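You operate a simulated robot arm through the tools that you are given. There is no shell and no other tool. Be economical: measure what you need, move in short steps, check, and stop when the job is done.

You run a simulated two-armed robot. Do the job below in one go: nothing can be reset, and whatever is moved stays where it is left.

Task
Switch the left wall switch on. Then put the carton marked "Lids" from the cart on the yellow tray. Then take the bottle from the top of the fridge and put it in the inside of the keep tray. Do these in the order given. Set down upright: bottle.

It is judged by the outcome, as a careful person would: the job done as asked, and still so three seconds after it is handed in. It fails if anything else is knocked over, pushed out of place, dropped, spilled or broken. Lids that push on must go on centred and level and be pressed home; caps that screw on are set level and turned clockwise until they are tight.

Robot
Two 7-joint arms with vacuum grippers on one trunk, on a base that drives. Base frame: it is fixed to the floor where the robot stands at the start and does not move with it; the origin is under the middle of the robot, x ahead of it, y to its left, z up. Lengths are in m, angles in rad, forces in N, time in s.
The left shoulder is at the start at [0.07, 0.174, 1.259], the right one opposite. With the tool pointing down near the work surface each hand reaches from about 0.14 to 0.78 m from the robot's upright axis, wherever it stands, measured 20 degrees to its own side. Places, roughly: bottle [-5.5, -0.75, 1.25]; carton [-2, -2.25, 0.75]; inside of the keep tray (15x20 cm) [-2.54, 0.26, 0.94]; left wall switch [0.6, -0.1, 1.2]; yellow tray [-3.75, 0.5, 1]. Payload 3.5 kg a hand.
Tool frame (each hand has its own): the origin (TCP) lies in the middle of the cups' lips, and z points out of the cups. The gripper has 2 cups of 0.032 m across, covering 0.032 by 0.08 m (tool x, y); the bellows give 0.01 m. With the vacuum on, a cup seals on a smooth face that it is pressed against (1 to 4 N); it does not hold porous or soft things. The pull reaches 76 N.
Orientation is that of the tool frame in the base frame, as [roll, pitch, yaw] about the fixed x, y, z axes, in that order (R = Rz(yaw) Ry(pitch) Rx(roll)). With the cups facing straight down, the tool's x points along the base's -x, its y along +y and its z along -z.

Tools
- The arms move only by the tool send_rows. It takes "left_increments", "right_increments" or both (then of equal length, played together; a hand with none holds still); each is a list of rows, each an object of numbers (a shift or turn left out is 0, a gripper value left out holds the last): "x", "y", "z": the shift along the tool's x, y, z in m; "rx", "ry", "rz": the turn, a rotation vector about the tool's x, y, z in degrees; "vacuum": the vacuum: 1 switches it on, 0 off. In form: [{"x": .., "y": .., "z": .., "rx": .., "ry": .., "rz": .., "vacuum": ..}, ...]. A call has 1 to 12 rows; each row shifts and turns the commanded pose from where the row before left it, along the tool's axes as they then stand. Rows are played at 5 a second. More than 0.05 m and 0.15 rad between two rows, or a gripper value outside its range, and nothing of the call is played. A pose out of reach is approached as far as the arm can. The call stops where the force on the tool passes 40 N (or 10 N more than at its start, if that is more) or the arm is blocked; 0.2 s more then pass. The pull builds up within a second once a cup has sealed. Time passes only in rows, and 0.2 s behind the last, so rows that do not move give it time. The reply holds the time, the measured pose of the TCP, the force on the tool along the base axes and the pull of the vacuum, in the units named above and with some noise, with the torque about the TCP (base axes, N m) and any sound that the robot's microphone picked up.
- Cameras (640 x 400 px; columns grow to the right, rows downward): "scene" is now at [0.1401, -0.0016, 1.5872]; the picture's right is [-0.03, -1.00, 0.00], its down [-0.48, 0.01, -0.88] and it looks along [0.87, -0.02, -0.48] (base axes); focal length 287 px, centre (320, 200). "left" rides on the left gripper at [0.074, -0.019, -0.11] in its tool frame; the picture's right is [0.25, 0.97, 0.00], its down [-0.77, 0.20, -0.60] and it looks along [-0.58, 0.15, 0.80] (tool axes); focal length 218 px, centre (320, 200). "right" rides on the right gripper at [0.074, 0.019, -0.11] in its tool frame; the picture's right is [-0.25, 0.97, 0.00], its down [-0.77, -0.20, -0.60] and it looks along [-0.58, -0.15, 0.80] (tool axes); focal length 218 px, centre (320, 200). There is no depth. A picture from a camera that has moved, and an enlarged one, comes with that camera's place and axes in the base frame and with its lens.
- grab_frame(camera): a new picture of that camera. No time passes.
- slide_trunk(by): slides the trunk up (or, below 0, down) by that many m; the arms and the scene camera ride with it, the base frame stays. It gives what a move gives, with no picture.
- base_move(legs): drives the robot by 1 to 6 legs, each [ahead, turn to the left] in m and rad, along the robot's own axes; the way and the turn of a leg run together, so that a leg with both is an arc; at most 1.5 m and 3.142 rad a leg. The arms and the cameras ride along, it lands a little off, and it stops where it bumps. It gives what a move gives.
- turn_head(pan, tilt): turns the head with the scene camera to pan (to the left, within 1.501 rad either way) and tilt (down, from -0.506 to 1.204), counted from straight ahead of the robot. It gives what a move gives.
- close_up(camera, box): a new picture of the part [left, top, right, bottom] of that camera's present view, enlarged. No time passes.
- sign_off(): hands the job in; it is judged then, once.

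Work in short steps. Places have to be worked out from the pictures, the camera data and where the tool is seen: move nearer, look again, correct. Check each grasp and each placing, and mend what went wrong. You have 165 turns and 138 pictures in all, those below and enlarged ones among them. Switch the vacuum off and draw the arms clear of the work before you hand the job in, unless the task says otherwise; then end with one line.

The tools are called as name(argument=value, ...) on one line, values as JSON. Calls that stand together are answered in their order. send_rows: Moves the arms, as the interface text tells. Its arguments: {"type":"object","properties":{"left_increments":{"type":"array"},"right_increments":{"type":"array"}},"required":[]} The other tools are called the same way: slide_trunk (by) slides the trunk up or down; base_move (legs) drives the base; turn_head (pan, tilt) turns the head that bears the scene camera; grab_frame (camera) takes a picture; close_up (camera, box) takes an enlarged picture of a part of a camera's view; sign_off () hands the job in.

At the start:

```text
t: 0.0
left_position: [0.5721, 0.1881, 1.3625]
left_orientation: [3.142, 0.0, 3.141]
left_ft_force: [-0.2, 0.2, -0.1]
left_wrist_torque: [0.0, -0.01, -0.03]
left_pull: 0.1
right_position: [0.4121, -0.2027, 1.4064]
right_orientation: [3.141, -0.001, -3.14]
right_ft_force: [0.2, 0.0, 0.5]
right_wrist_torque: [-0.05, -0.03, -0.01]
right_pull: 0.0
trunk travel left (down, up): [-0.755, 0.085]
robot x, y, heading: [0.0013, -0.004, 0.002]
head pan, tilt: [-0.026, 0.504]
```

scene: 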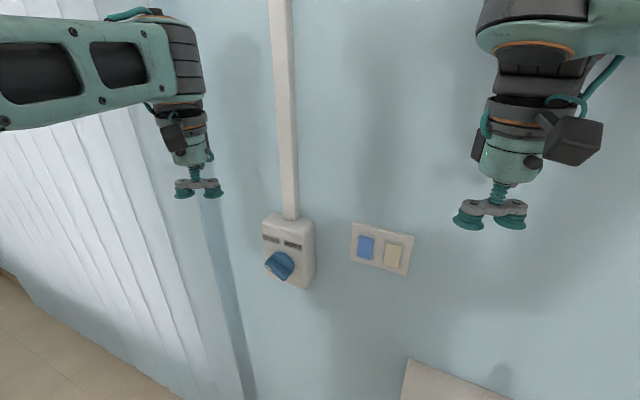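
right: 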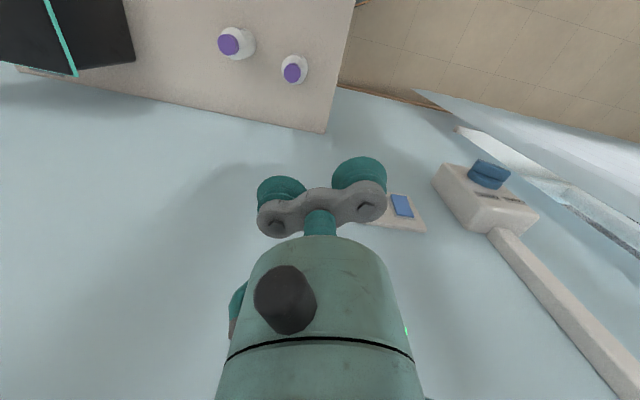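
left: 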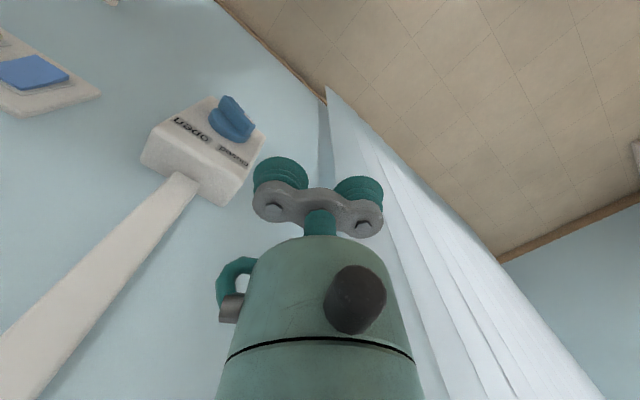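

The plate shows a blue rocker on the left and a cream one on the right, with a rotary knob box beside them. I'll enlarge the plate to see the rocker states.

close_up(camera="scene", box=[240, 200, 440, 325])

close_up(camera="right", box=[360, 150, 560, 275])

```text
3.20 times, centred on (340, 262) of scene
camera zoom: at [0.1401, -0.0016, 1.5872], right [-0.03, -1.0, 0.0], down [-0.48, 0.01, -0.88], along [0.87, -0.02, -0.48], focal length 919 px, centre (256, 0)
```

zoom: 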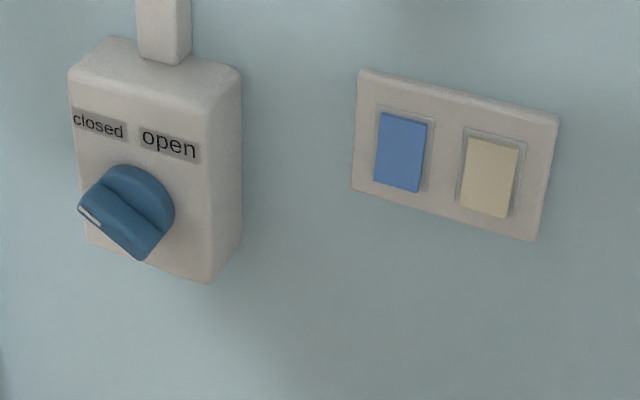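

```text
3.20 times, centred on (460, 212) of right
camera zoom: at [0.3382, -0.1843, 1.5174], right [0.25, 0.97, 0.0], down [0.77, -0.2, 0.6], along [0.58, -0.15, -0.8], focal length 698 px, centre (-128, 160)
```

zoom: 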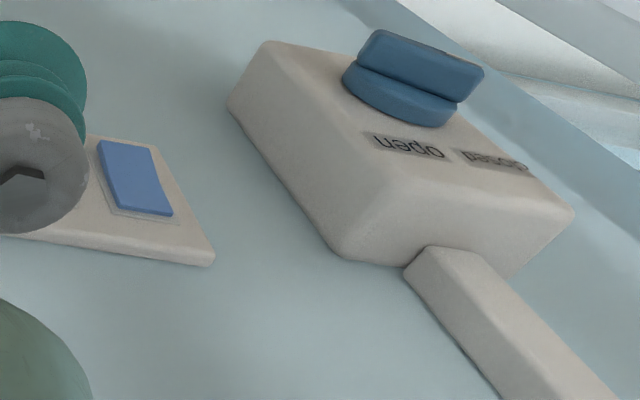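

From two views the blue rocker is at about (0.597, -0.106, 1.223). The wall is turned about 27°, with its normal towards my left. I'll zoom in tighter to see which half of the rocker stands out.

close_up(camera="scene", box=[340, 215, 420, 280])

close_up(camera="left", box=[0, 20, 130, 130])

```text
6.15 times, centred on (380, 248) of scene
camera zoom: at [0.1401, -0.0016, 1.5872], right [-0.03, -1.0, 0.0], down [-0.48, 0.01, -0.88], along [0.87, -0.02, -0.48], focal length 1768 px, centre (-49, -92)
```

zoom: 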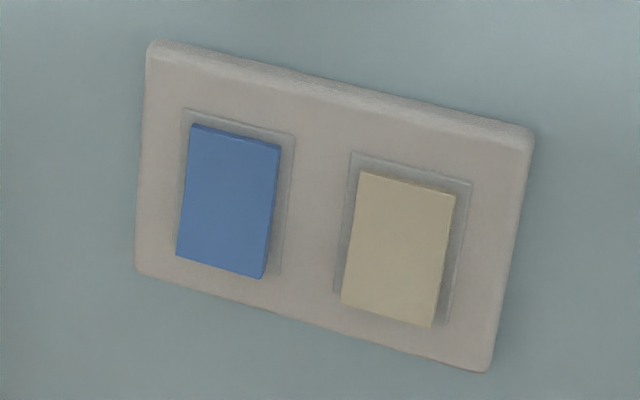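

```text
3.64 times, centred on (65, 75) of left
camera zoom: at [0.4996, 0.169, 1.4722], right [-0.25, 0.97, 0.0], down [0.77, 0.2, 0.6], along [0.58, 0.15, -0.8], focal length 794 px, centre (1247, 654)
```

zoom: 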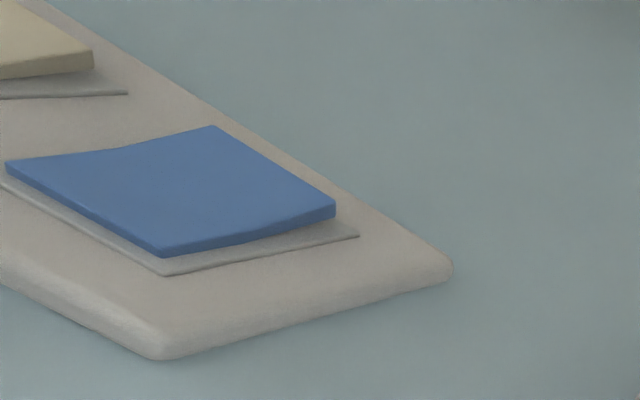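

The rocker's lower half stands proud on both rockers, so both are in the same state and the lower half of the blue one is what I press. I'll move the right hand aside. Then I'll yaw the left hand and pitch it towards the wall.

send_rows(left_increments=[{"rz": 6.7}, {"rz": 6.7}, {"rz": 6.7}, {"rz": 6.6}, {"ry": -8.1}, {"ry": -8.1}, {"ry": -8.1}, {"ry": -8.1}, {"ry": -8.1}, {"ry": -8.1}, {"ry": -8.1}, {"ry": -8.3}], right_increments=[{"x": 0.03, "y": -0.04}, {"x": 0.03, "y": -0.04}, {"x": 0.03, "y": -0.04}, {}, {}, {}, {}, {}, {}, {}, {}, {}])

```text
t: 2.6
left_position: [0.5732, 0.1909, 1.3627]
left_orientation: [-3.14, 1.136, 2.679]
left_ft_force: [1.2, 0.4, 0.2]
left_wrist_torque: [-0.01, -0.02, -0.03]
left_pull: 0.0
right_position: [0.3734, -0.2737, 1.3377]
right_orientation: [-3.141, 0.002, -3.141]
right_ft_force: [0.3, 0.6, -0.5]
right_wrist_torque: [-0.01, -0.01, -0.02]
right_pull: 0.0
right hand out of reach, approached as far as the arm can: row 1, 2, 3
trunk travel left (down, up): [-0.755, 0.085]
robot x, y, heading: [0.0007, -0.0012, 0.001]
head pan, tilt: [-0.026, 0.504]
```

The left hand reached its pitch; the right arm went as far as it could. Now I'll roll the left tool so its cups stack vertically.

send_rows(left_increments=[{"rz": -8.2}, {"rz": -8.2}, {"rz": -8.2}, {"rz": -8.2}, {"rz": -8.2}, {"rz": -8.2}, {"rz": -8.2}, {"rz": -8.2}, {"rz": -8.2}, {"rz": -8.2}, {"rz": -8.0}])

```text
t: 5.0
left_position: [0.5747, 0.1892, 1.3618]
left_orientation: [-2.006, -0.002, -2.038]
left_ft_force: [0.5, 0.5, -0.7]
left_wrist_torque: [0.0, -0.01, -0.01]
left_pull: 0.1
right_position: [0.372, -0.275, 1.3367]
right_orientation: [-3.141, 0.0, -3.141]
right_ft_force: [-0.6, 0.1, 0.1]
right_wrist_torque: [-0.01, 0.0, 0.0]
right_pull: 0.0
trunk travel left (down, up): [-0.755, 0.085]
robot x, y, heading: [-0.0017, -0.0033, -0.001]
head pan, tilt: [-0.026, 0.504]
```

Orientation is as planned, with the upper cup leading and the camera to the right. I'll move parallel to the wall, then down, stopping about 8 cm short of the rocker.

send_rows(left_increments=[{"x": 0.042}, {"x": 0.042}, {"x": 0.042}, {"x": 0.042}, {"x": 0.042}, {"x": 0.041}, {"y": 0.035}, {"y": 0.035}, {"y": 0.034}, {"z": 0.04}, {"z": 0.04}, {"z": 0.035}])

grab_frame(camera="left")

grab_frame(camera="scene")

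```text
t: 7.6
left_position: [0.5153, -0.0638, 1.2205]
left_orientation: [-2.007, 0.002, -2.036]
left_ft_force: [0.9, 0.7, -0.9]
left_wrist_torque: [0.02, -0.01, -0.02]
left_pull: 0.0
right_position: [0.3735, -0.2754, 1.3382]
right_orientation: [3.14, 0.0, -3.142]
right_ft_force: [-0.9, -0.2, 0.0]
right_wrist_torque: [-0.01, 0.01, -0.01]
right_pull: 0.1
trunk travel left (down, up): [-0.755, 0.085]
robot x, y, heading: [-0.0009, 0.0007, 0.004]
head pan, tilt: [-0.026, 0.504]
```

```text
130 pictures are left
camera left: at [0.4, -0.0893, 1.2836], right [-0.48, -0.04, -0.88], down [-0.22, 0.97, 0.07], along [0.85, 0.23, -0.47], focal length 218 px, centre (320, 200)
```

left: 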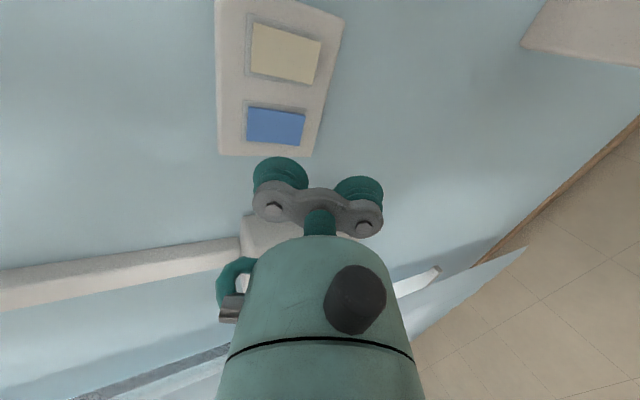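

```text
129 pictures are left
camera scene: at [0.1408, -0.0026, 1.5871], right [-0.03, -1.0, 0.0], down [-0.48, 0.01, -0.87], along [0.87, -0.02, -0.48], focal length 287 px, centre (320, 200)
```

scene: 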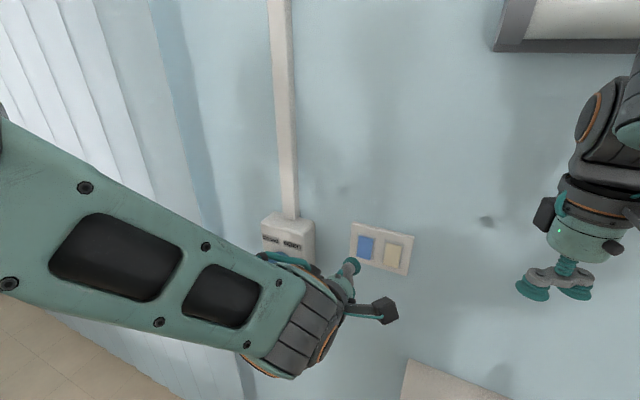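

The rocker's lower half, re-measured from the hand camera, is at (0.597, -0.106, 1.207), about 9 cm straight ahead of the leading cup. I'll advance most of that and look.

send_rows(left_increments=[{"z": 0.03}, {"z": 0.025}, {"z": 0.015}])

grab_frame(camera="left")

close_up(camera="scene", box=[320, 215, 420, 285])

```text
t: 8.4
left_position: [0.5716, -0.0914, 1.1905]
left_orientation: [-2.007, 0.001, -2.037]
left_ft_force: [-0.1, 0.2, 0.1]
left_wrist_torque: [0.0, 0.02, 0.02]
left_pull: 0.1
right_position: [0.3728, -0.2763, 1.3373]
right_orientation: [3.14, 0.0, 3.14]
right_ft_force: [0.0, -0.2, 0.6]
right_wrist_torque: [-0.01, -0.01, 0.02]
right_pull: 0.0
trunk travel left (down, up): [-0.755, 0.085]
robot x, y, heading: [-0.0011, -0.0019, 0.002]
head pan, tilt: [-0.026, 0.504]
```

```text
128 pictures are left
camera left: at [0.4571, -0.1169, 1.2544], right [-0.48, -0.04, -0.88], down [-0.22, 0.97, 0.07], along [0.85, 0.23, -0.47], focal length 218 px, centre (320, 200)
```

left: 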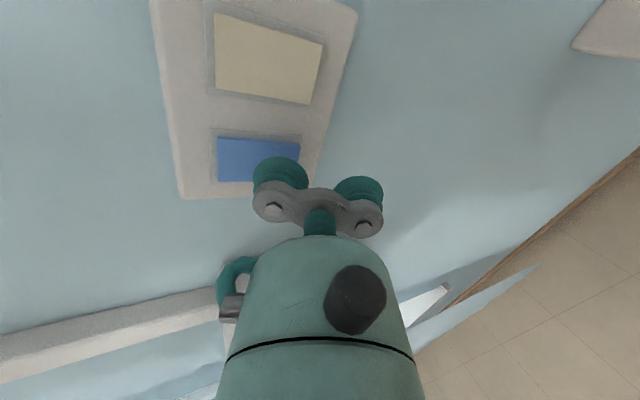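

```text
5.71 times, centred on (370, 250) of scene
camera zoom: at [0.1398, -0.0015, 1.5872], right [-0.03, -1.0, 0.0], down [-0.48, 0.01, -0.88], along [0.87, -0.02, -0.48], focal length 1642 px, centre (34, -86)
```

zoom: 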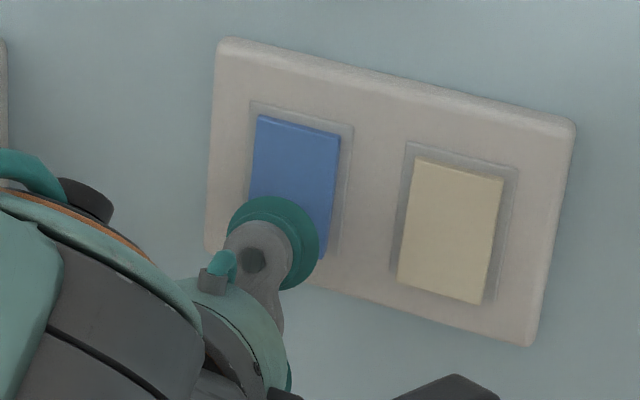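

The leading cup is aligned over the lower part of the blue rocker. I'll press in small steps.

send_rows(left_increments=[{"z": 0.008}, {"z": 0.006}, {"z": 0.005}, {"z": 0.004}, {"z": 0.004}, {"z": 0.004}])

close_up(camera="scene", box=[320, 215, 420, 285])

```text
t: 9.8
left_position: [0.5952, -0.1019, 1.1768]
left_orientation: [-2.007, 0.002, -2.036]
left_ft_force: [-1.7, 0.6, 0.3]
left_wrist_torque: [-0.08, -0.12, -0.01]
left_pull: 0.1
right_position: [0.3713, -0.2738, 1.3382]
right_orientation: [-3.14, 0.0, -3.141]
right_ft_force: [0.3, 0.0, 0.5]
right_wrist_torque: [0.03, -0.03, 0.0]
right_pull: 0.0
trunk travel left (down, up): [-0.755, 0.085]
robot x, y, heading: [0.0014, 0.0005, 0.0]
head pan, tilt: [-0.026, 0.504]
```

```text
5.71 times, centred on (370, 250) of scene
camera zoom: at [0.1392, -0.0013, 1.5873], right [-0.03, -1.0, 0.0], down [-0.48, 0.01, -0.88], along [0.88, -0.02, -0.48], focal length 1642 px, centre (34, -86)
```

zoom: 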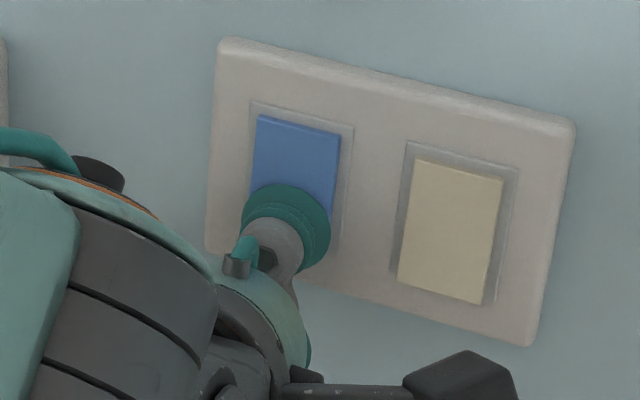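

Contact has begun at about 2 N. I'll keep pressing in small steps.

send_rows(left_increments=[{"z": 0.003}, {"z": 0.003}, {"z": 0.003}])

close_up(camera="scene", box=[320, 215, 420, 285])

```text
t: 10.6
left_position: [0.5998, -0.1056, 1.175]
left_orientation: [-2.006, 0.001, -2.036]
left_ft_force: [-13.4, 7.4, 3.2]
left_wrist_torque: [-0.37, -0.62, 0.0]
left_pull: 0.2
right_position: [0.3695, -0.2729, 1.3382]
right_orientation: [3.14, 0.0, -3.141]
right_ft_force: [-0.4, -0.4, 0.1]
right_wrist_torque: [0.02, 0.0, 0.02]
right_pull: 0.1
trunk travel left (down, up): [-0.755, 0.085]
robot x, y, heading: [0.0022, -0.0024, 0.002]
head pan, tilt: [-0.026, 0.504]
```

```text
5.71 times, centred on (370, 250) of scene
camera zoom: at [0.1364, 0.0003, 1.5875], right [-0.03, -1.0, 0.0], down [-0.48, 0.01, -0.88], along [0.88, -0.02, -0.48], focal length 1642 px, centre (34, -86)
```

zoom: 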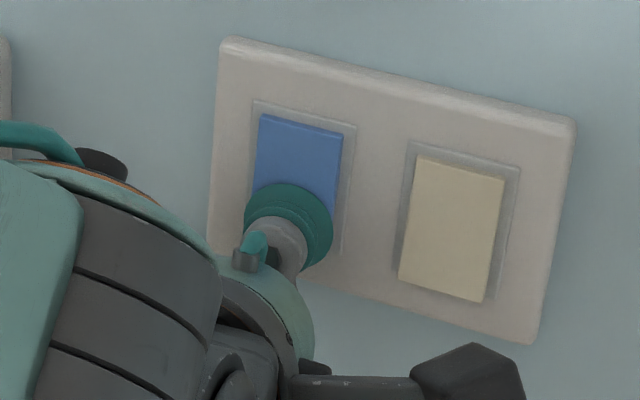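

The force is 15 N with no click sound reported yet. I'll press slightly more, then back off and look.

send_rows(left_increments=[{"z": 0.003}, {"z": 0.003}, {}])

send_rows(left_increments=[{"z": -0.02}, {"z": -0.03}, {"z": -0.04}])

close_up(camera="scene", box=[320, 215, 420, 285])

close_up(camera="left", box=[200, 0, 360, 100])

```text
t: 11.4
left_position: [0.6005, -0.1062, 1.1734]
left_orientation: [-2.002, 0.0, -2.038]
left_ft_force: [-33.4, 18.2, -1.2]
left_wrist_torque: [-0.75, -1.55, -0.09]
left_pull: 0.1
right_position: [0.3647, -0.2708, 1.341]
right_orientation: [-3.14, 0.005, 3.142]
right_ft_force: [0.1, -0.4, 1.0]
right_wrist_torque: [0.03, 0.0, 0.02]
right_pull: 0.0
trunk travel left (down, up): [-0.755, 0.085]
robot x, y, heading: [-0.0027, -0.0, -0.001]
head pan, tilt: [-0.026, 0.504]
```

```text
t: 12.2
left_position: [0.5323, -0.0728, 1.2107]
left_orientation: [-2.007, 0.001, -2.039]
left_ft_force: [0.1, 0.2, 1.1]
left_wrist_torque: [0.04, 0.01, -0.03]
left_pull: 0.0
right_position: [0.3705, -0.2746, 1.3384]
right_orientation: [3.141, 0.002, -3.142]
right_ft_force: [-0.1, -0.2, -1.1]
right_wrist_torque: [0.0, 0.0, -0.03]
right_pull: 0.0
trunk travel left (down, up): [-0.755, 0.085]
robot x, y, heading: [0.0015, -0.0021, -0.001]
head pan, tilt: [-0.026, 0.504]
```

```text
5.71 times, centred on (370, 250) of scene
camera zoom: at [0.1373, -0.0008, 1.5874], right [-0.03, -1.0, 0.0], down [-0.48, 0.01, -0.88], along [0.88, -0.02, -0.48], focal length 1642 px, centre (34, -86)
```

zoom: 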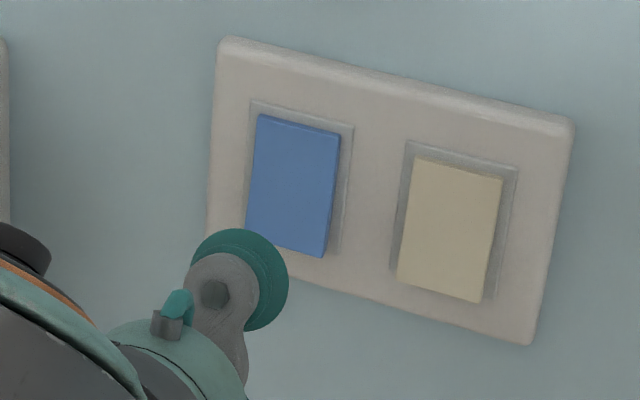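

```text
4.00 times, centred on (280, 50) of left
camera zoom: at [0.4169, -0.098, 1.2737], right [-0.48, -0.04, -0.88], down [-0.22, 0.97, 0.07], along [0.85, 0.23, -0.47], focal length 873 px, centre (480, 800)
```

zoom: 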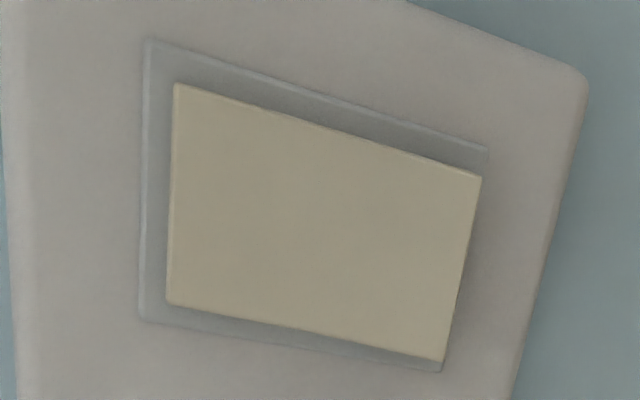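

The blue rocker looks changed. I'll zoom in with the same frame as before to compare.

close_up(camera="scene", box=[350, 225, 390, 265])

close_up(camera="left", box=[220, 90, 330, 160])

```text
10.00 times, centred on (370, 245) of scene
camera zoom: at [0.1373, -0.0008, 1.5874], right [-0.03, -1.0, 0.0], down [-0.48, 0.01, -0.88], along [0.88, -0.02, -0.48], focal length 2873 px, centre (-180, -250)
```

zoom: 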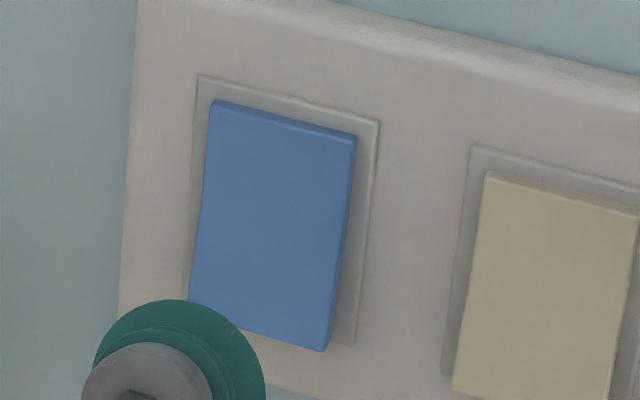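

```text
5.71 times, centred on (275, 125) of left
camera zoom: at [0.4169, -0.098, 1.2737], right [-0.48, -0.04, -0.88], down [-0.22, 0.97, 0.07], along [0.85, 0.23, -0.47], focal length 1247 px, centre (577, 629)
```

zoom: 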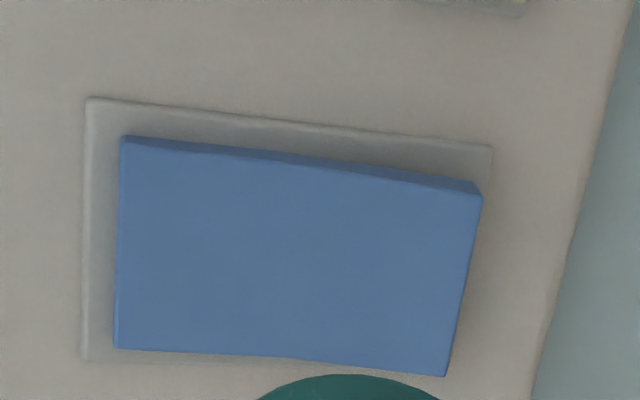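

The lower edge still stands out, so the rocker did not flip. With the tool pointing down, the cup's upper rim leads and was bearing near the pivot. I'll tilt 10° more and lower the tool so that rim lands on the bottom edge.

send_rows(left_increments=[{"rx": -5}, {"rx": -5}, {"y": 0.008}, {"z": 0.016}])

close_up(camera="scene", box=[320, 215, 420, 285])

close_up(camera="left", box=[200, 80, 400, 205])

```text
t: 13.2
left_position: [0.5428, -0.0766, 1.193]
left_orientation: [-2.185, 0.0, -2.039]
left_ft_force: [0.5, 0.8, -0.7]
left_wrist_torque: [0.01, 0.0, 0.01]
left_pull: 0.1
right_position: [0.3723, -0.2761, 1.337]
right_orientation: [3.141, -0.001, 3.141]
right_ft_force: [-0.2, 0.2, -0.2]
right_wrist_torque: [0.0, 0.01, 0.03]
right_pull: 0.1
trunk travel left (down, up): [-0.755, 0.085]
robot x, y, heading: [0.0026, 0.0045, -0.001]
head pan, tilt: [-0.026, 0.504]
```

```text
5.71 times, centred on (370, 250) of scene
camera zoom: at [0.1411, -0.0019, 1.5871], right [-0.03, -1.0, 0.0], down [-0.48, 0.01, -0.87], along [0.87, -0.02, -0.48], focal length 1642 px, centre (34, -86)
```

zoom: 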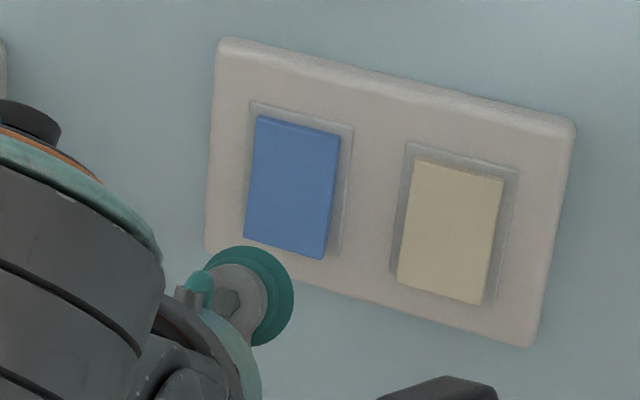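

```text
3.20 times, centred on (300, 142) of left
camera zoom: at [0.4397, -0.108, 1.2713], right [-0.61, 0.02, -0.79], down [-0.2, 0.96, 0.18], along [0.77, 0.27, -0.58], focal length 698 px, centre (384, 384)
```

zoom: 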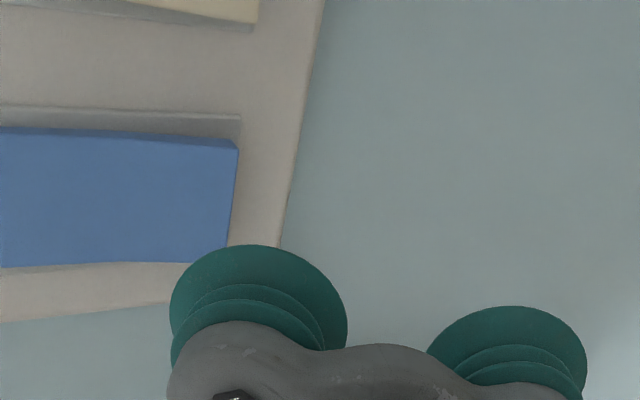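

Before pressing again, I'll compare the two rockers at high zoom.

close_up(camera="scene", box=[354, 230, 410, 272])

```text
9.52 times, centred on (382, 251) of scene
camera zoom: at [0.1411, -0.0019, 1.5871], right [-0.03, -1.0, 0.0], down [-0.48, 0.01, -0.87], along [0.87, -0.02, -0.48], focal length 2736 px, centre (-270, -286)
```

zoom: 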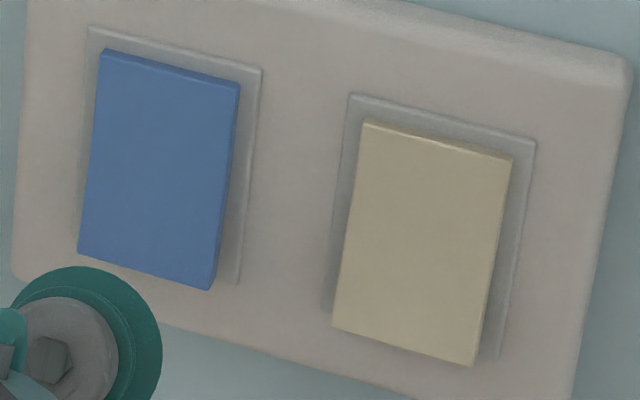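

I can't tell the two states apart in this view. I'll press again with the rim on the bottom edge and look while it is pressed.

send_rows(left_increments=[{"z": 0.025}, {"z": 0.012}, {"z": 0.006}, {"z": 0.004}, {"z": 0.004}])

close_up(camera="scene", box=[354, 230, 410, 272])

close_up(camera="left", box=[200, 80, 400, 205])

```text
t: 14.4
left_position: [0.5811, -0.0961, 1.1641]
left_orientation: [-2.181, 0.0, -2.037]
left_ft_force: [0.0, 0.3, -0.1]
left_wrist_torque: [0.06, -0.02, -0.03]
left_pull: 0.1
right_position: [0.3728, -0.2752, 1.3373]
right_orientation: [3.141, -0.002, 3.141]
right_ft_force: [0.6, 0.0, 0.2]
right_wrist_torque: [0.02, -0.02, 0.02]
right_pull: 0.1
trunk travel left (down, up): [-0.755, 0.085]
robot x, y, heading: [-0.0009, 0.0035, -0.001]
head pan, tilt: [-0.026, 0.504]
```

```text
9.52 times, centred on (382, 251) of scene
camera zoom: at [0.1401, -0.0017, 1.5872], right [-0.03, -1.0, 0.0], down [-0.48, 0.01, -0.88], along [0.87, -0.02, -0.48], focal length 2736 px, centre (-270, -286)
```

zoom: 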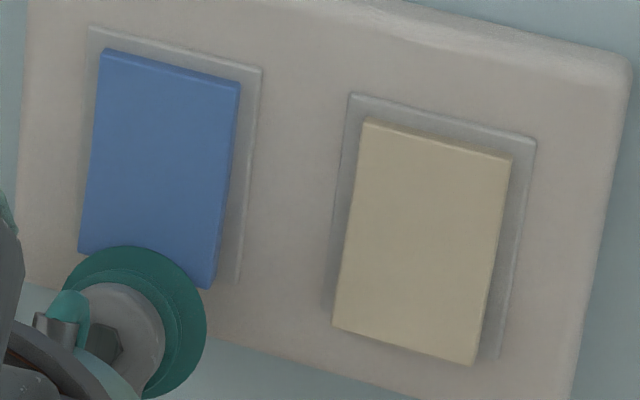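

```text
3.20 times, centred on (300, 142) of left
camera zoom: at [0.4769, -0.1261, 1.2424], right [-0.61, 0.02, -0.79], down [-0.2, 0.96, 0.18], along [0.77, 0.27, -0.58], focal length 698 px, centre (384, 384)
```

zoom: 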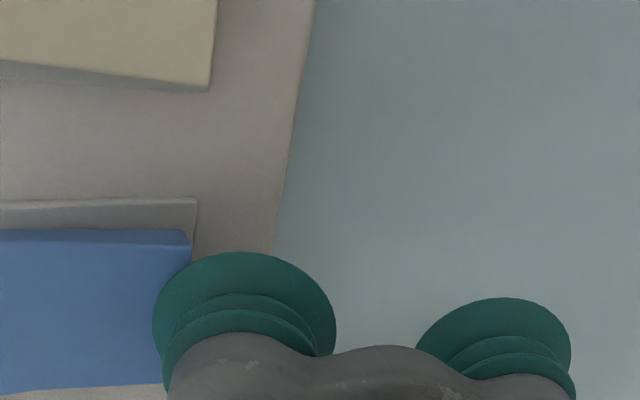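

There is still no contact. I'll advance gently to feel where the bottom edge is compared with the earlier contact plane.

send_rows(left_increments=[{"z": 0.003}, {"z": 0.003}, {"z": 0.002}])

send_rows(left_increments=[{"z": 0.003}])

send_rows(left_increments=[{"z": 0.003}])

close_up(camera="scene", box=[354, 230, 410, 272])

```text
t: 15.2
left_position: [0.586, -0.0984, 1.1592]
left_orientation: [-2.182, -0.001, -2.038]
left_ft_force: [-0.9, -0.4, -0.6]
left_wrist_torque: [-0.02, -0.03, 0.02]
left_pull: 0.1
right_position: [0.3715, -0.2751, 1.3386]
right_orientation: [3.139, 0.0, 3.141]
right_ft_force: [1.3, 0.4, 0.3]
right_wrist_torque: [0.0, 0.03, 0.0]
right_pull: 0.1
trunk travel left (down, up): [-0.755, 0.085]
robot x, y, heading: [0.0005, -0.0024, 0.003]
head pan, tilt: [-0.026, 0.504]
heard: click
```

```text
t: 15.6
left_position: [0.5868, -0.0987, 1.1579]
left_orientation: [-2.182, 0.0, -2.037]
left_ft_force: [-0.9, 0.9, -1.1]
left_wrist_torque: [-0.07, -0.07, 0.02]
left_pull: 0.0
right_position: [0.3724, -0.2752, 1.3388]
right_orientation: [3.14, -0.001, -3.141]
right_ft_force: [0.6, 0.4, 0.1]
right_wrist_torque: [-0.05, -0.02, -0.01]
right_pull: 0.1
trunk travel left (down, up): [-0.755, 0.085]
robot x, y, heading: [-0.0022, -0.0011, -0.0]
head pan, tilt: [-0.026, 0.504]
```

```text
t: 16.0
left_position: [0.5895, -0.1002, 1.156]
left_orientation: [-2.183, 0.001, -2.038]
left_ft_force: [-3.3, 2.2, -2.1]
left_wrist_torque: [-0.06, -0.12, -0.01]
left_pull: 0.0
right_position: [0.3715, -0.2746, 1.3389]
right_orientation: [-3.141, 0.001, 3.14]
right_ft_force: [-0.4, 0.7, -0.1]
right_wrist_torque: [0.0, 0.02, 0.0]
right_pull: 0.1
trunk travel left (down, up): [-0.755, 0.085]
robot x, y, heading: [-0.0021, 0.0001, -0.001]
head pan, tilt: [-0.026, 0.504]
```

```text
9.52 times, centred on (382, 251) of scene
camera zoom: at [0.1395, -0.0012, 1.5872], right [-0.03, -1.0, 0.0], down [-0.48, 0.01, -0.88], along [0.88, -0.02, -0.48], focal length 2736 px, centre (-270, -286)
```

zoom: 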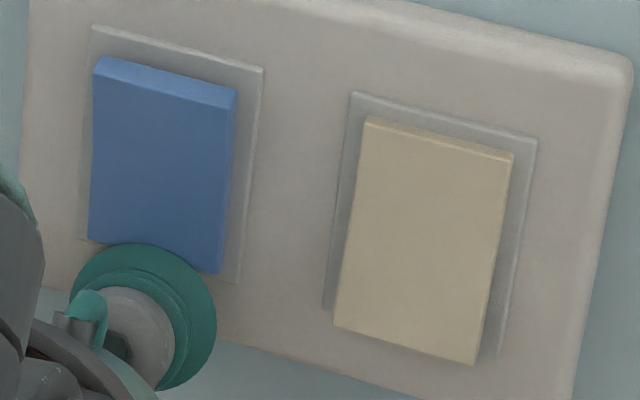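

It clicked, and the top of the rocker is now out with the bottom in. I'll withdraw along the tool axis.

send_rows(left_increments=[{"z": -0.03}, {"z": -0.05}, {"z": -0.05}])

close_up(camera="scene", box=[354, 230, 410, 272])

```text
t: 16.8
left_position: [0.4923, -0.0507, 1.2315]
left_orientation: [-2.18, 0.002, -2.036]
left_ft_force: [-0.1, -0.1, -0.4]
left_wrist_torque: [-0.04, -0.02, 0.01]
left_pull: 0.1
right_position: [0.3699, -0.2748, 1.3389]
right_orientation: [3.141, 0.002, 3.14]
right_ft_force: [0.0, 0.1, 0.3]
right_wrist_torque: [0.04, -0.02, -0.02]
right_pull: 0.0
trunk travel left (down, up): [-0.755, 0.085]
robot x, y, heading: [0.0013, -0.003, 0.003]
head pan, tilt: [-0.026, 0.504]
```

```text
9.52 times, centred on (382, 251) of scene
camera zoom: at [0.137, -0.0006, 1.5874], right [-0.03, -1.0, 0.0], down [-0.48, 0.01, -0.88], along [0.88, -0.02, -0.48], focal length 2736 px, centre (-270, -286)
```

zoom: 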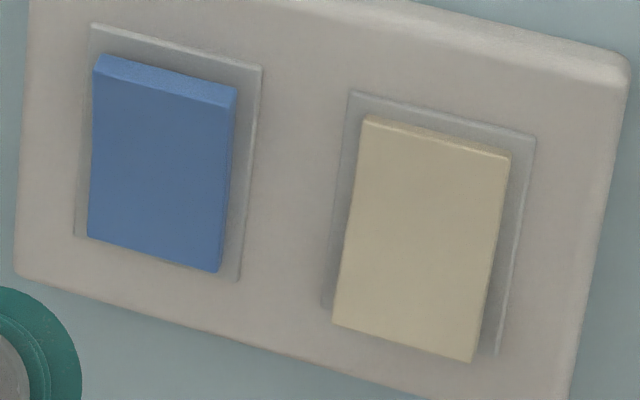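

The switch has stayed over. Before driving, I'll look to both sides.

turn_head(pan=1.5, tilt=0.4)

grab_frame(camera="scene")

turn_head(pan=-1.5, tilt=0.4)

grab_frame(camera="scene")

```text
t: 18.4
left_position: [0.4948, -0.0531, 1.2293]
left_orientation: [-2.182, 0.0, -2.038]
left_ft_force: [0.5, -0.5, 0.5]
left_wrist_torque: [-0.03, 0.0, 0.01]
left_pull: 0.0
right_position: [0.3727, -0.2742, 1.3382]
right_orientation: [3.14, 0.001, 3.14]
right_ft_force: [-0.2, 0.7, -0.3]
right_wrist_torque: [0.0, 0.0, -0.01]
right_pull: 0.1
trunk travel left (down, up): [-0.755, 0.085]
robot x, y, heading: [-0.0008, 0.0005, -0.002]
head pan, tilt: [1.499, 0.4]
```

```text
113 pictures are left
camera scene: at [0.0558, 0.0931, 1.5969], right [1.0, -0.07, 0.0], down [-0.03, -0.39, -0.92], along [0.07, 0.92, -0.39], focal length 287 px, centre (320, 200)
```

scene: 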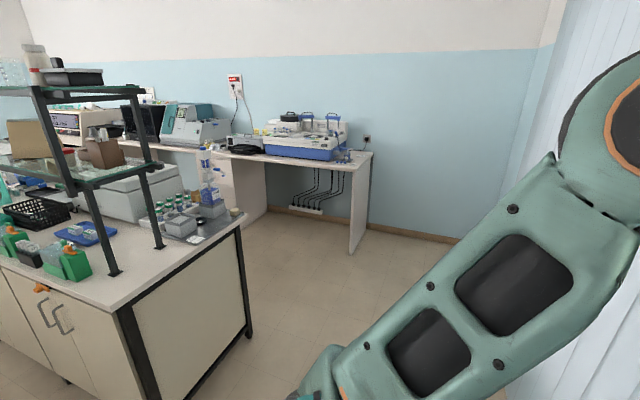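

```text
t: 21.0
left_position: [0.4943, -0.0515, 1.2299]
left_orientation: [-2.181, 0.0, -2.039]
left_ft_force: [0.0, 0.0, 0.0]
left_wrist_torque: [0.01, 0.0, 0.0]
left_pull: 0.1
right_position: [0.3737, -0.275, 1.3382]
right_orientation: [3.142, -0.001, 3.141]
right_ft_force: [-0.3, 0.2, 0.4]
right_wrist_torque: [-0.03, -0.01, 0.0]
right_pull: 0.0
trunk travel left (down, up): [-0.755, 0.085]
robot x, y, heading: [-0.0006, 0.0014, -0.001]
head pan, tilt: [-1.499, 0.4]
```

```text
112 pictures are left
camera scene: at [0.0558, -0.0917, 1.5968], right [-1.0, -0.07, 0.0], down [-0.03, 0.39, -0.92], along [0.07, -0.92, -0.39], focal length 287 px, centre (320, 200)
```

scene: 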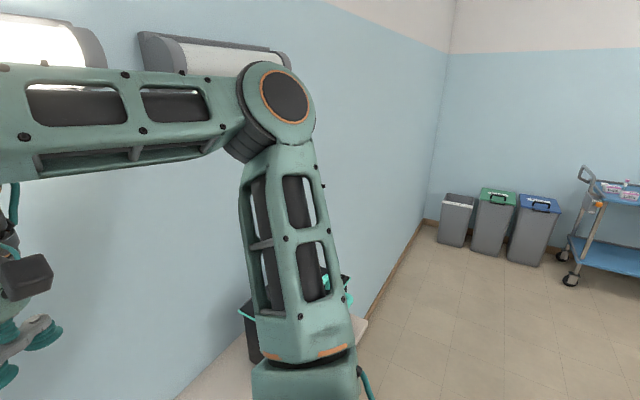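

The room is turned about 27°, with an island bench at my left rear and the cart at right rear. I'll back off 0.3 m from the wall, then re-stow the left hand pointing down.

base_move(legs=[[-0.3, 0]])

send_rows(left_increments=[{"rz": 8.2, "rx": 0}, {"rz": 8.2}, {"rz": 8.2}, {"rz": 8.2}, {"rz": 8.2}, {"rz": 8.2}, {"rz": 8.2}, {"rz": 8.2}, {"rz": 8.2}, {"rz": 8.2}, {"rz": 8.0}])

send_rows(left_increments=[{"ry": 8}, {"ry": 8}, {"ry": 8}, {"ry": 8}, {"ry": 8}, {"ry": 8}, {"ry": 7}, {"rz": -7}, {"rz": -7}, {"rz": -7}, {"rz": -6}])

```text
t: 23.1
left_position: [0.1981, -0.0498, 1.2289]
left_orientation: [-2.184, 0.0, -2.033]
left_ft_force: [-0.1, 0.0, -0.1]
left_wrist_torque: [-0.01, 0.02, -0.01]
left_pull: 0.0
right_position: [0.077, -0.2754, 1.3378]
right_orientation: [3.141, -0.002, -3.137]
right_ft_force: [0.0, 0.7, -0.8]
right_wrist_torque: [0.0, 0.0, -0.04]
right_pull: 0.0
trunk travel left (down, up): [-0.755, 0.085]
robot x, y, heading: [-0.2968, 0.001, -0.0]
head pan, tilt: [-1.499, 0.4]
```

```text
t: 25.5
left_position: [0.1958, -0.0511, 1.2302]
left_orientation: [3.139, 0.959, 2.675]
left_ft_force: [0.2, -0.2, -0.2]
left_wrist_torque: [0.0, 0.02, 0.02]
left_pull: 0.0
right_position: [0.0754, -0.2753, 1.3381]
right_orientation: [3.139, 0.001, -3.138]
right_ft_force: [0.4, -0.3, 0.4]
right_wrist_torque: [0.01, -0.02, 0.0]
right_pull: 0.0
trunk travel left (down, up): [-0.755, 0.085]
robot x, y, heading: [-0.2952, 0.0014, -0.0]
head pan, tilt: [-1.499, 0.4]
```

```text
t: 27.9
left_position: [0.1961, -0.0509, 1.2298]
left_orientation: [-3.141, 0.001, -3.131]
left_ft_force: [0.0, -0.4, 0.4]
left_wrist_torque: [-0.03, 0.0, 0.0]
left_pull: 0.2
right_position: [0.0752, -0.2735, 1.3382]
right_orientation: [-3.142, 0.0, -3.138]
right_ft_force: [0.5, 0.5, 0.4]
right_wrist_torque: [0.01, 0.01, 0.02]
right_pull: 0.0
trunk travel left (down, up): [-0.755, 0.085]
robot x, y, heading: [-0.2964, -0.0028, 0.001]
head pan, tilt: [-1.499, 0.4]
```

The left hand points down again. I'll move it to its own side, raise it, turn the base right by 1.9 rad towards the cart, and look.

send_rows(left_increments=[{"y": 0.045, "z": -0.01}, {"y": 0.045, "z": -0.01}, {"y": 0.045, "z": -0.01}, {"y": 0.045, "z": -0.01}, {"y": 0.04}])

base_move(legs=[[0, -1.9]])

turn_head(pan=0, tilt=0.4)

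grab_frame(camera="scene")

turn_head(pan=-1.3, tilt=0.4)

grab_frame(camera="scene")

```text
t: 29.1
left_position: [0.1953, 0.1725, 1.2683]
left_orientation: [-3.139, 0.0, -3.134]
left_ft_force: [0.6, -0.5, -0.5]
left_wrist_torque: [-0.01, -0.04, 0.01]
left_pull: 0.0
right_position: [0.0758, -0.2721, 1.3389]
right_orientation: [-3.141, 0.0, -3.137]
right_ft_force: [0.3, 0.4, -0.9]
right_wrist_torque: [0.0, -0.03, 0.02]
right_pull: 0.0
trunk travel left (down, up): [-0.755, 0.085]
robot x, y, heading: [-0.2988, -0.0002, 0.002]
head pan, tilt: [-1.499, 0.4]
```

```text
t: 34.0
left_position: [-0.2959, -0.5219, 1.2692]
left_orientation: [-3.141, 0.001, 1.25]
left_ft_force: [-0.7, -0.4, -1.0]
left_wrist_torque: [0.03, -0.02, 0.03]
left_pull: 0.1
right_position: [-0.6772, -0.2657, 1.3381]
right_orientation: [3.141, -0.001, 1.246]
right_ft_force: [-0.1, 0.3, -0.1]
right_wrist_torque: [0.0, 0.0, -0.03]
right_pull: 0.1
trunk travel left (down, up): [-0.755, 0.085]
robot x, y, heading: [-0.2992, 0.0003, -1.898]
head pan, tilt: [-1.499, 0.4]
```

```text
t: 35.6
left_position: [-0.2958, -0.5218, 1.2691]
left_orientation: [-3.141, -0.001, 1.249]
left_ft_force: [0.5, -0.2, -0.9]
left_wrist_torque: [-0.02, -0.02, -0.02]
left_pull: 0.1
right_position: [-0.6779, -0.2658, 1.3382]
right_orientation: [3.14, 0.0, 1.246]
right_ft_force: [0.4, 0.1, -0.1]
right_wrist_torque: [0.01, -0.01, 0.0]
right_pull: 0.1
trunk travel left (down, up): [-0.755, 0.085]
robot x, y, heading: [-0.296, -0.0002, -1.902]
head pan, tilt: [0.0, 0.4]
```

```text
111 pictures are left
camera scene: at [-0.345, -0.1348, 1.5968], right [-0.95, 0.32, 0.0], down [0.13, 0.37, -0.92], along [-0.3, -0.87, -0.39], focal length 287 px, centre (320, 200)
```

scene: 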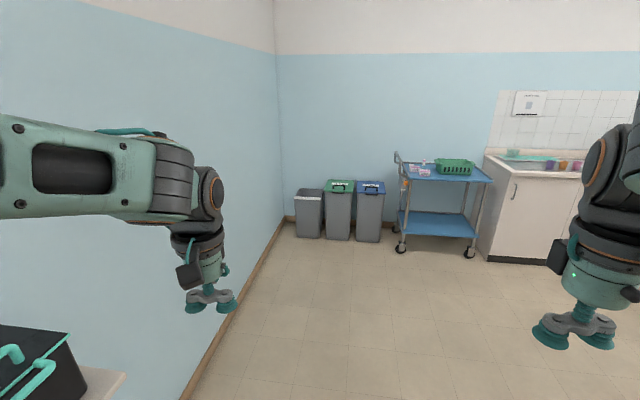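

```text
t: 37.1
left_position: [-0.2956, -0.5219, 1.2689]
left_orientation: [-3.141, 0.001, 1.25]
left_ft_force: [-0.3, -0.4, -0.4]
left_wrist_torque: [0.0, 0.01, 0.0]
left_pull: 0.1
right_position: [-0.6781, -0.2656, 1.3377]
right_orientation: [3.141, -0.001, 1.245]
right_ft_force: [0.7, -0.2, -0.6]
right_wrist_torque: [-0.01, 0.02, 0.04]
right_pull: 0.1
trunk travel left (down, up): [-0.755, 0.085]
robot x, y, heading: [-0.2981, -0.0058, -1.897]
head pan, tilt: [-1.3, 0.4]
```

```text
110 pictures are left
camera scene: at [-0.4077, -0.0419, 1.5968], right [0.06, 1.0, 0.0], down [0.39, -0.02, -0.92], along [-0.92, 0.05, -0.39], focal length 287 px, centre (320, 200)
```

scene: 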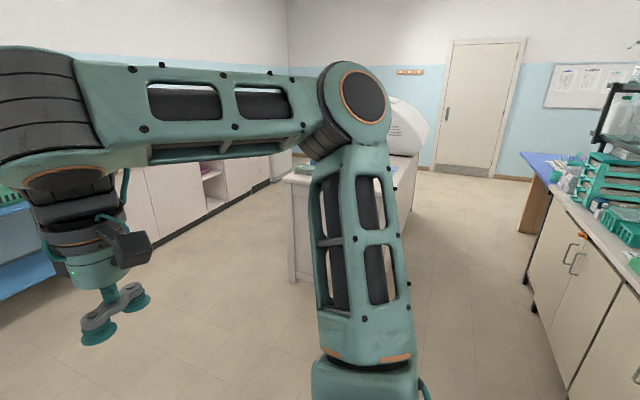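

The floor towards the cart is open. I'll turn the head back and enlarge the cart.

turn_head(pan=-0.35, tilt=0.3)

close_up(camera="scene", box=[220, 130, 380, 260])

```text
t: 38.3
left_position: [-0.2962, -0.5227, 1.2691]
left_orientation: [-3.14, 0.0, 1.251]
left_ft_force: [0.3, 0.3, 0.6]
left_wrist_torque: [-0.01, 0.01, 0.02]
left_pull: 0.0
right_position: [-0.6785, -0.2648, 1.3382]
right_orientation: [3.141, 0.0, 1.245]
right_ft_force: [1.3, -0.4, 0.6]
right_wrist_torque: [0.0, -0.02, 0.01]
right_pull: 0.1
trunk travel left (down, up): [-0.755, 0.085]
robot x, y, heading: [-0.2967, 0.0017, -1.892]
head pan, tilt: [-0.351, 0.3]
```

```text
3.08 times, centred on (300, 195) of scene
camera zoom: at [-0.3739, -0.1197, 1.6061], right [-0.78, 0.63, 0.0], down [0.19, 0.23, -0.96], along [-0.6, -0.74, -0.3], focal length 884 px, centre (382, 215)
```

zoom: 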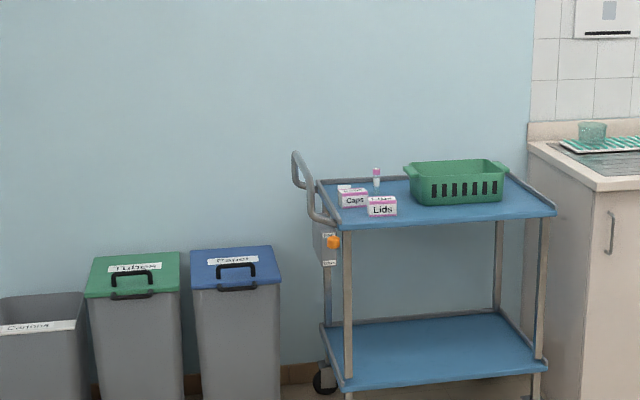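

The carton "Lids" is near (-2.04, -2.23), at the front edge of the cart. I'll drive to stand square in front of it with the carton on my left-hand side.

base_move(legs=[[0, -0.482], [1.1, 0], [1.0, 0], [0, 0.337]])

turn_head(pan=0, tilt=0.8)

grab_frame(camera="scene")

```text
t: 51.0
left_position: [-1.878, -1.9228, 1.2698]
left_orientation: [3.14, -0.001, 1.094]
left_ft_force: [1.1, 0.0, 0.1]
left_wrist_torque: [-0.01, 0.03, 0.01]
left_pull: 0.1
right_position: [-2.2156, -1.6095, 1.3373]
right_orientation: [3.14, 0.0, 1.088]
right_ft_force: [0.4, 0.2, 0.5]
right_wrist_torque: [0.03, 0.0, -0.01]
right_pull: 0.0
trunk travel left (down, up): [-0.755, 0.085]
robot x, y, heading: [-1.7986, -1.411, -2.06]
head pan, tilt: [-0.351, 0.3]
```

```text
t: 51.9
left_position: [-1.8766, -1.9225, 1.269]
left_orientation: [-3.141, 0.001, 1.095]
left_ft_force: [-0.1, -0.2, 0.0]
left_wrist_torque: [0.02, 0.0, 0.02]
left_pull: 0.0
right_position: [-2.2147, -1.6099, 1.3371]
right_orientation: [3.14, 0.0, 1.089]
right_ft_force: [-0.5, -0.6, 0.3]
right_wrist_torque: [0.01, -0.03, 0.01]
right_pull: 0.1
trunk travel left (down, up): [-0.755, 0.085]
robot x, y, heading: [-1.7987, -1.4094, -2.054]
head pan, tilt: [0.0, 0.799]
```

```text
108 pictures are left
camera scene: at [-1.8605, -1.5231, 1.5618], right [-0.89, 0.46, 0.0], down [0.33, 0.63, -0.7], along [-0.32, -0.62, -0.72], focal length 287 px, centre (320, 200)
```

scene: 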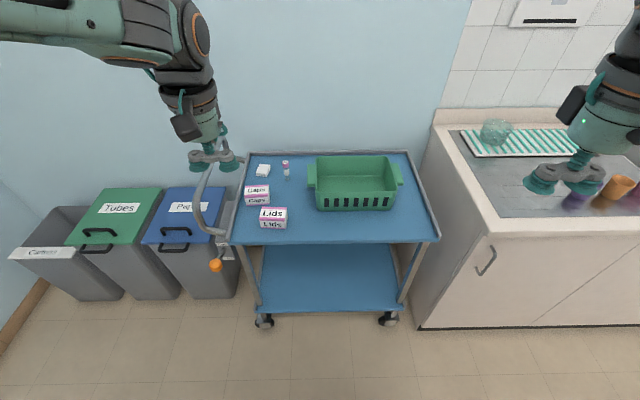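

I have a good view now. I'll enlarge the cartons.

close_up(camera="scene", box=[230, 150, 330, 250])

```text
4.00 times, centred on (280, 200) of scene
camera zoom: at [-1.8605, -1.5231, 1.5618], right [-0.89, 0.46, 0.0], down [0.33, 0.63, -0.7], along [-0.32, -0.62, -0.72], focal length 1149 px, centre (480, 200)
```

zoom: 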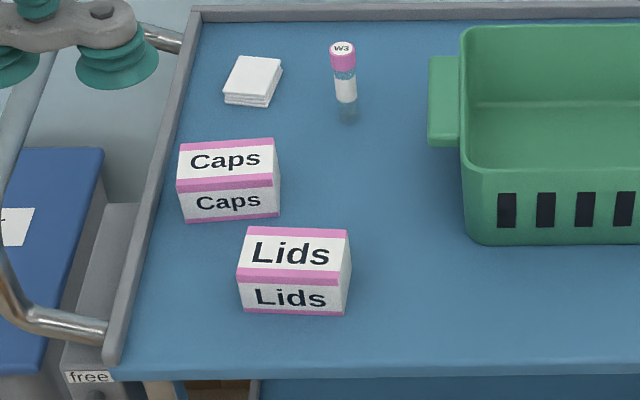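

The carton is about 0.1 × 0.06 × 0.05 m, roughly 0.82 m ahead and 0.17 m to my left. I'll drive 0.25 m closer, lower the trunk a bit, and use the left hand camera.

base_move(legs=[[0.25, 0.018]])

slide_trunk(by=-0.2)

grab_frame(camera="left")

grab_frame(camera="scene")

```text
t: 53.7
left_position: [-1.9811, -2.1429, 1.2706]
left_orientation: [3.142, 0.001, 1.112]
left_ft_force: [-1.0, 0.4, -0.7]
left_wrist_torque: [0.01, -0.03, -0.03]
left_pull: 0.1
right_position: [-2.3238, -1.8363, 1.3391]
right_orientation: [3.141, 0.002, 1.104]
right_ft_force: [-0.1, 0.2, 0.8]
right_wrist_torque: [0.0, 0.03, 0.01]
right_pull: 0.0
trunk travel left (down, up): [-0.755, 0.085]
robot x, y, heading: [-1.9124, -1.6289, -2.036]
head pan, tilt: [0.0, 0.799]
```

```text
t: 55.9
left_position: [-1.9822, -2.144, 1.0684]
left_orientation: [3.141, 0.002, 1.113]
left_ft_force: [0.1, -0.5, -0.3]
left_wrist_torque: [-0.01, -0.03, -0.01]
left_pull: 0.2
right_position: [-2.3244, -1.837, 1.1383]
right_orientation: [-3.141, -0.003, 1.104]
right_ft_force: [-0.4, -0.5, 0.2]
right_wrist_torque: [-0.02, 0.03, -0.04]
right_pull: 0.0
trunk travel left (down, up): [-0.555, 0.285]
robot x, y, heading: [-1.9132, -1.6259, -2.036]
head pan, tilt: [0.0, 0.799]
```

```text
106 pictures are left
camera left: at [-1.9659, -2.0701, 1.1789], right [0.98, -0.2, 0.0], down [-0.16, -0.78, 0.6], along [-0.12, -0.59, -0.8], focal length 218 px, centre (320, 200)
```

left: 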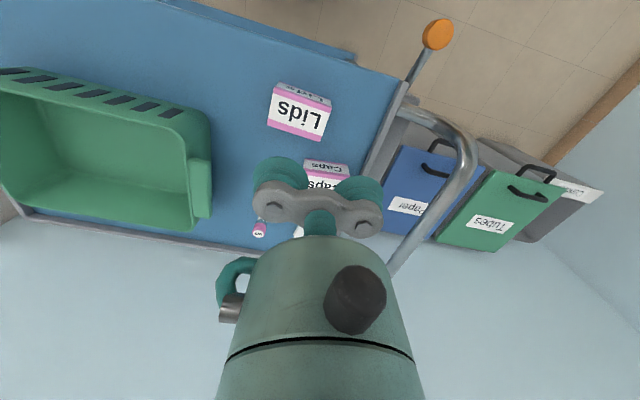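

```text
105 pictures are left
camera scene: at [-1.9712, -1.7433, 1.3618], right [-0.89, 0.45, 0.0], down [0.32, 0.64, -0.7], along [-0.31, -0.62, -0.72], focal length 287 px, centre (320, 200)
```

scene: 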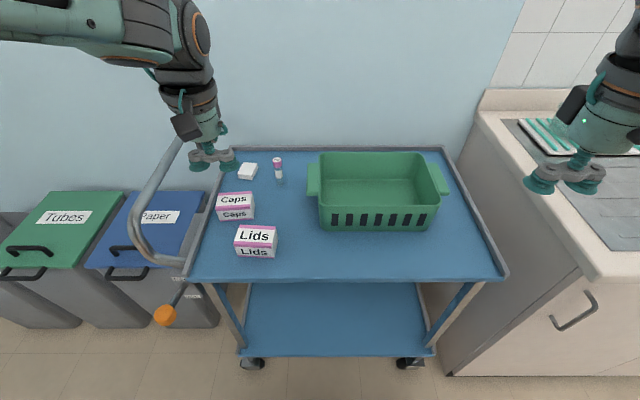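

I triangulate the carton top at about (-2.016, -2.149, 0.854). I'll zoom in to get its orientation.

close_up(camera="left", box=[240, 60, 360, 150])

close_up(camera="scene", box=[200, 180, 320, 270])

```text
4.44 times, centred on (300, 105) of left
camera zoom: at [-1.9659, -2.0701, 1.1789], right [0.98, -0.2, 0.0], down [-0.16, -0.78, 0.6], along [-0.12, -0.59, -0.8], focal length 970 px, centre (409, 622)
```

zoom: 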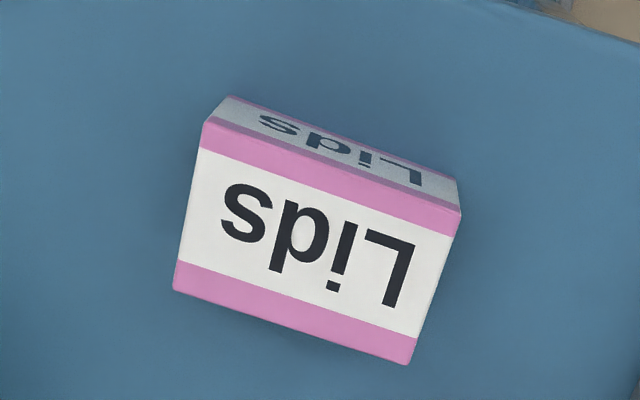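

```text
4.44 times, centred on (260, 225) of scene
camera zoom: at [-1.9712, -1.7433, 1.3618], right [-0.89, 0.45, 0.0], down [0.32, 0.64, -0.7], along [-0.31, -0.62, -0.72], focal length 1277 px, centre (587, 89)
```

zoom: 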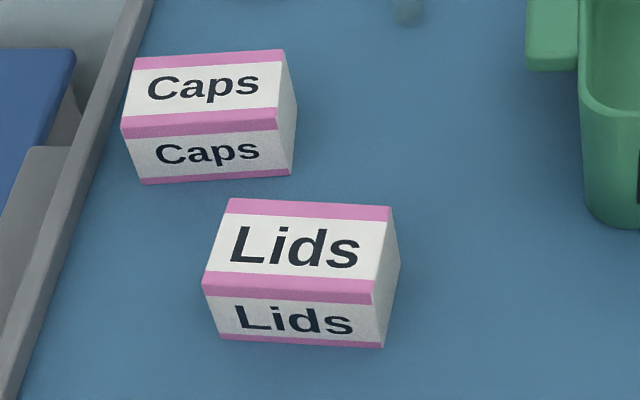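

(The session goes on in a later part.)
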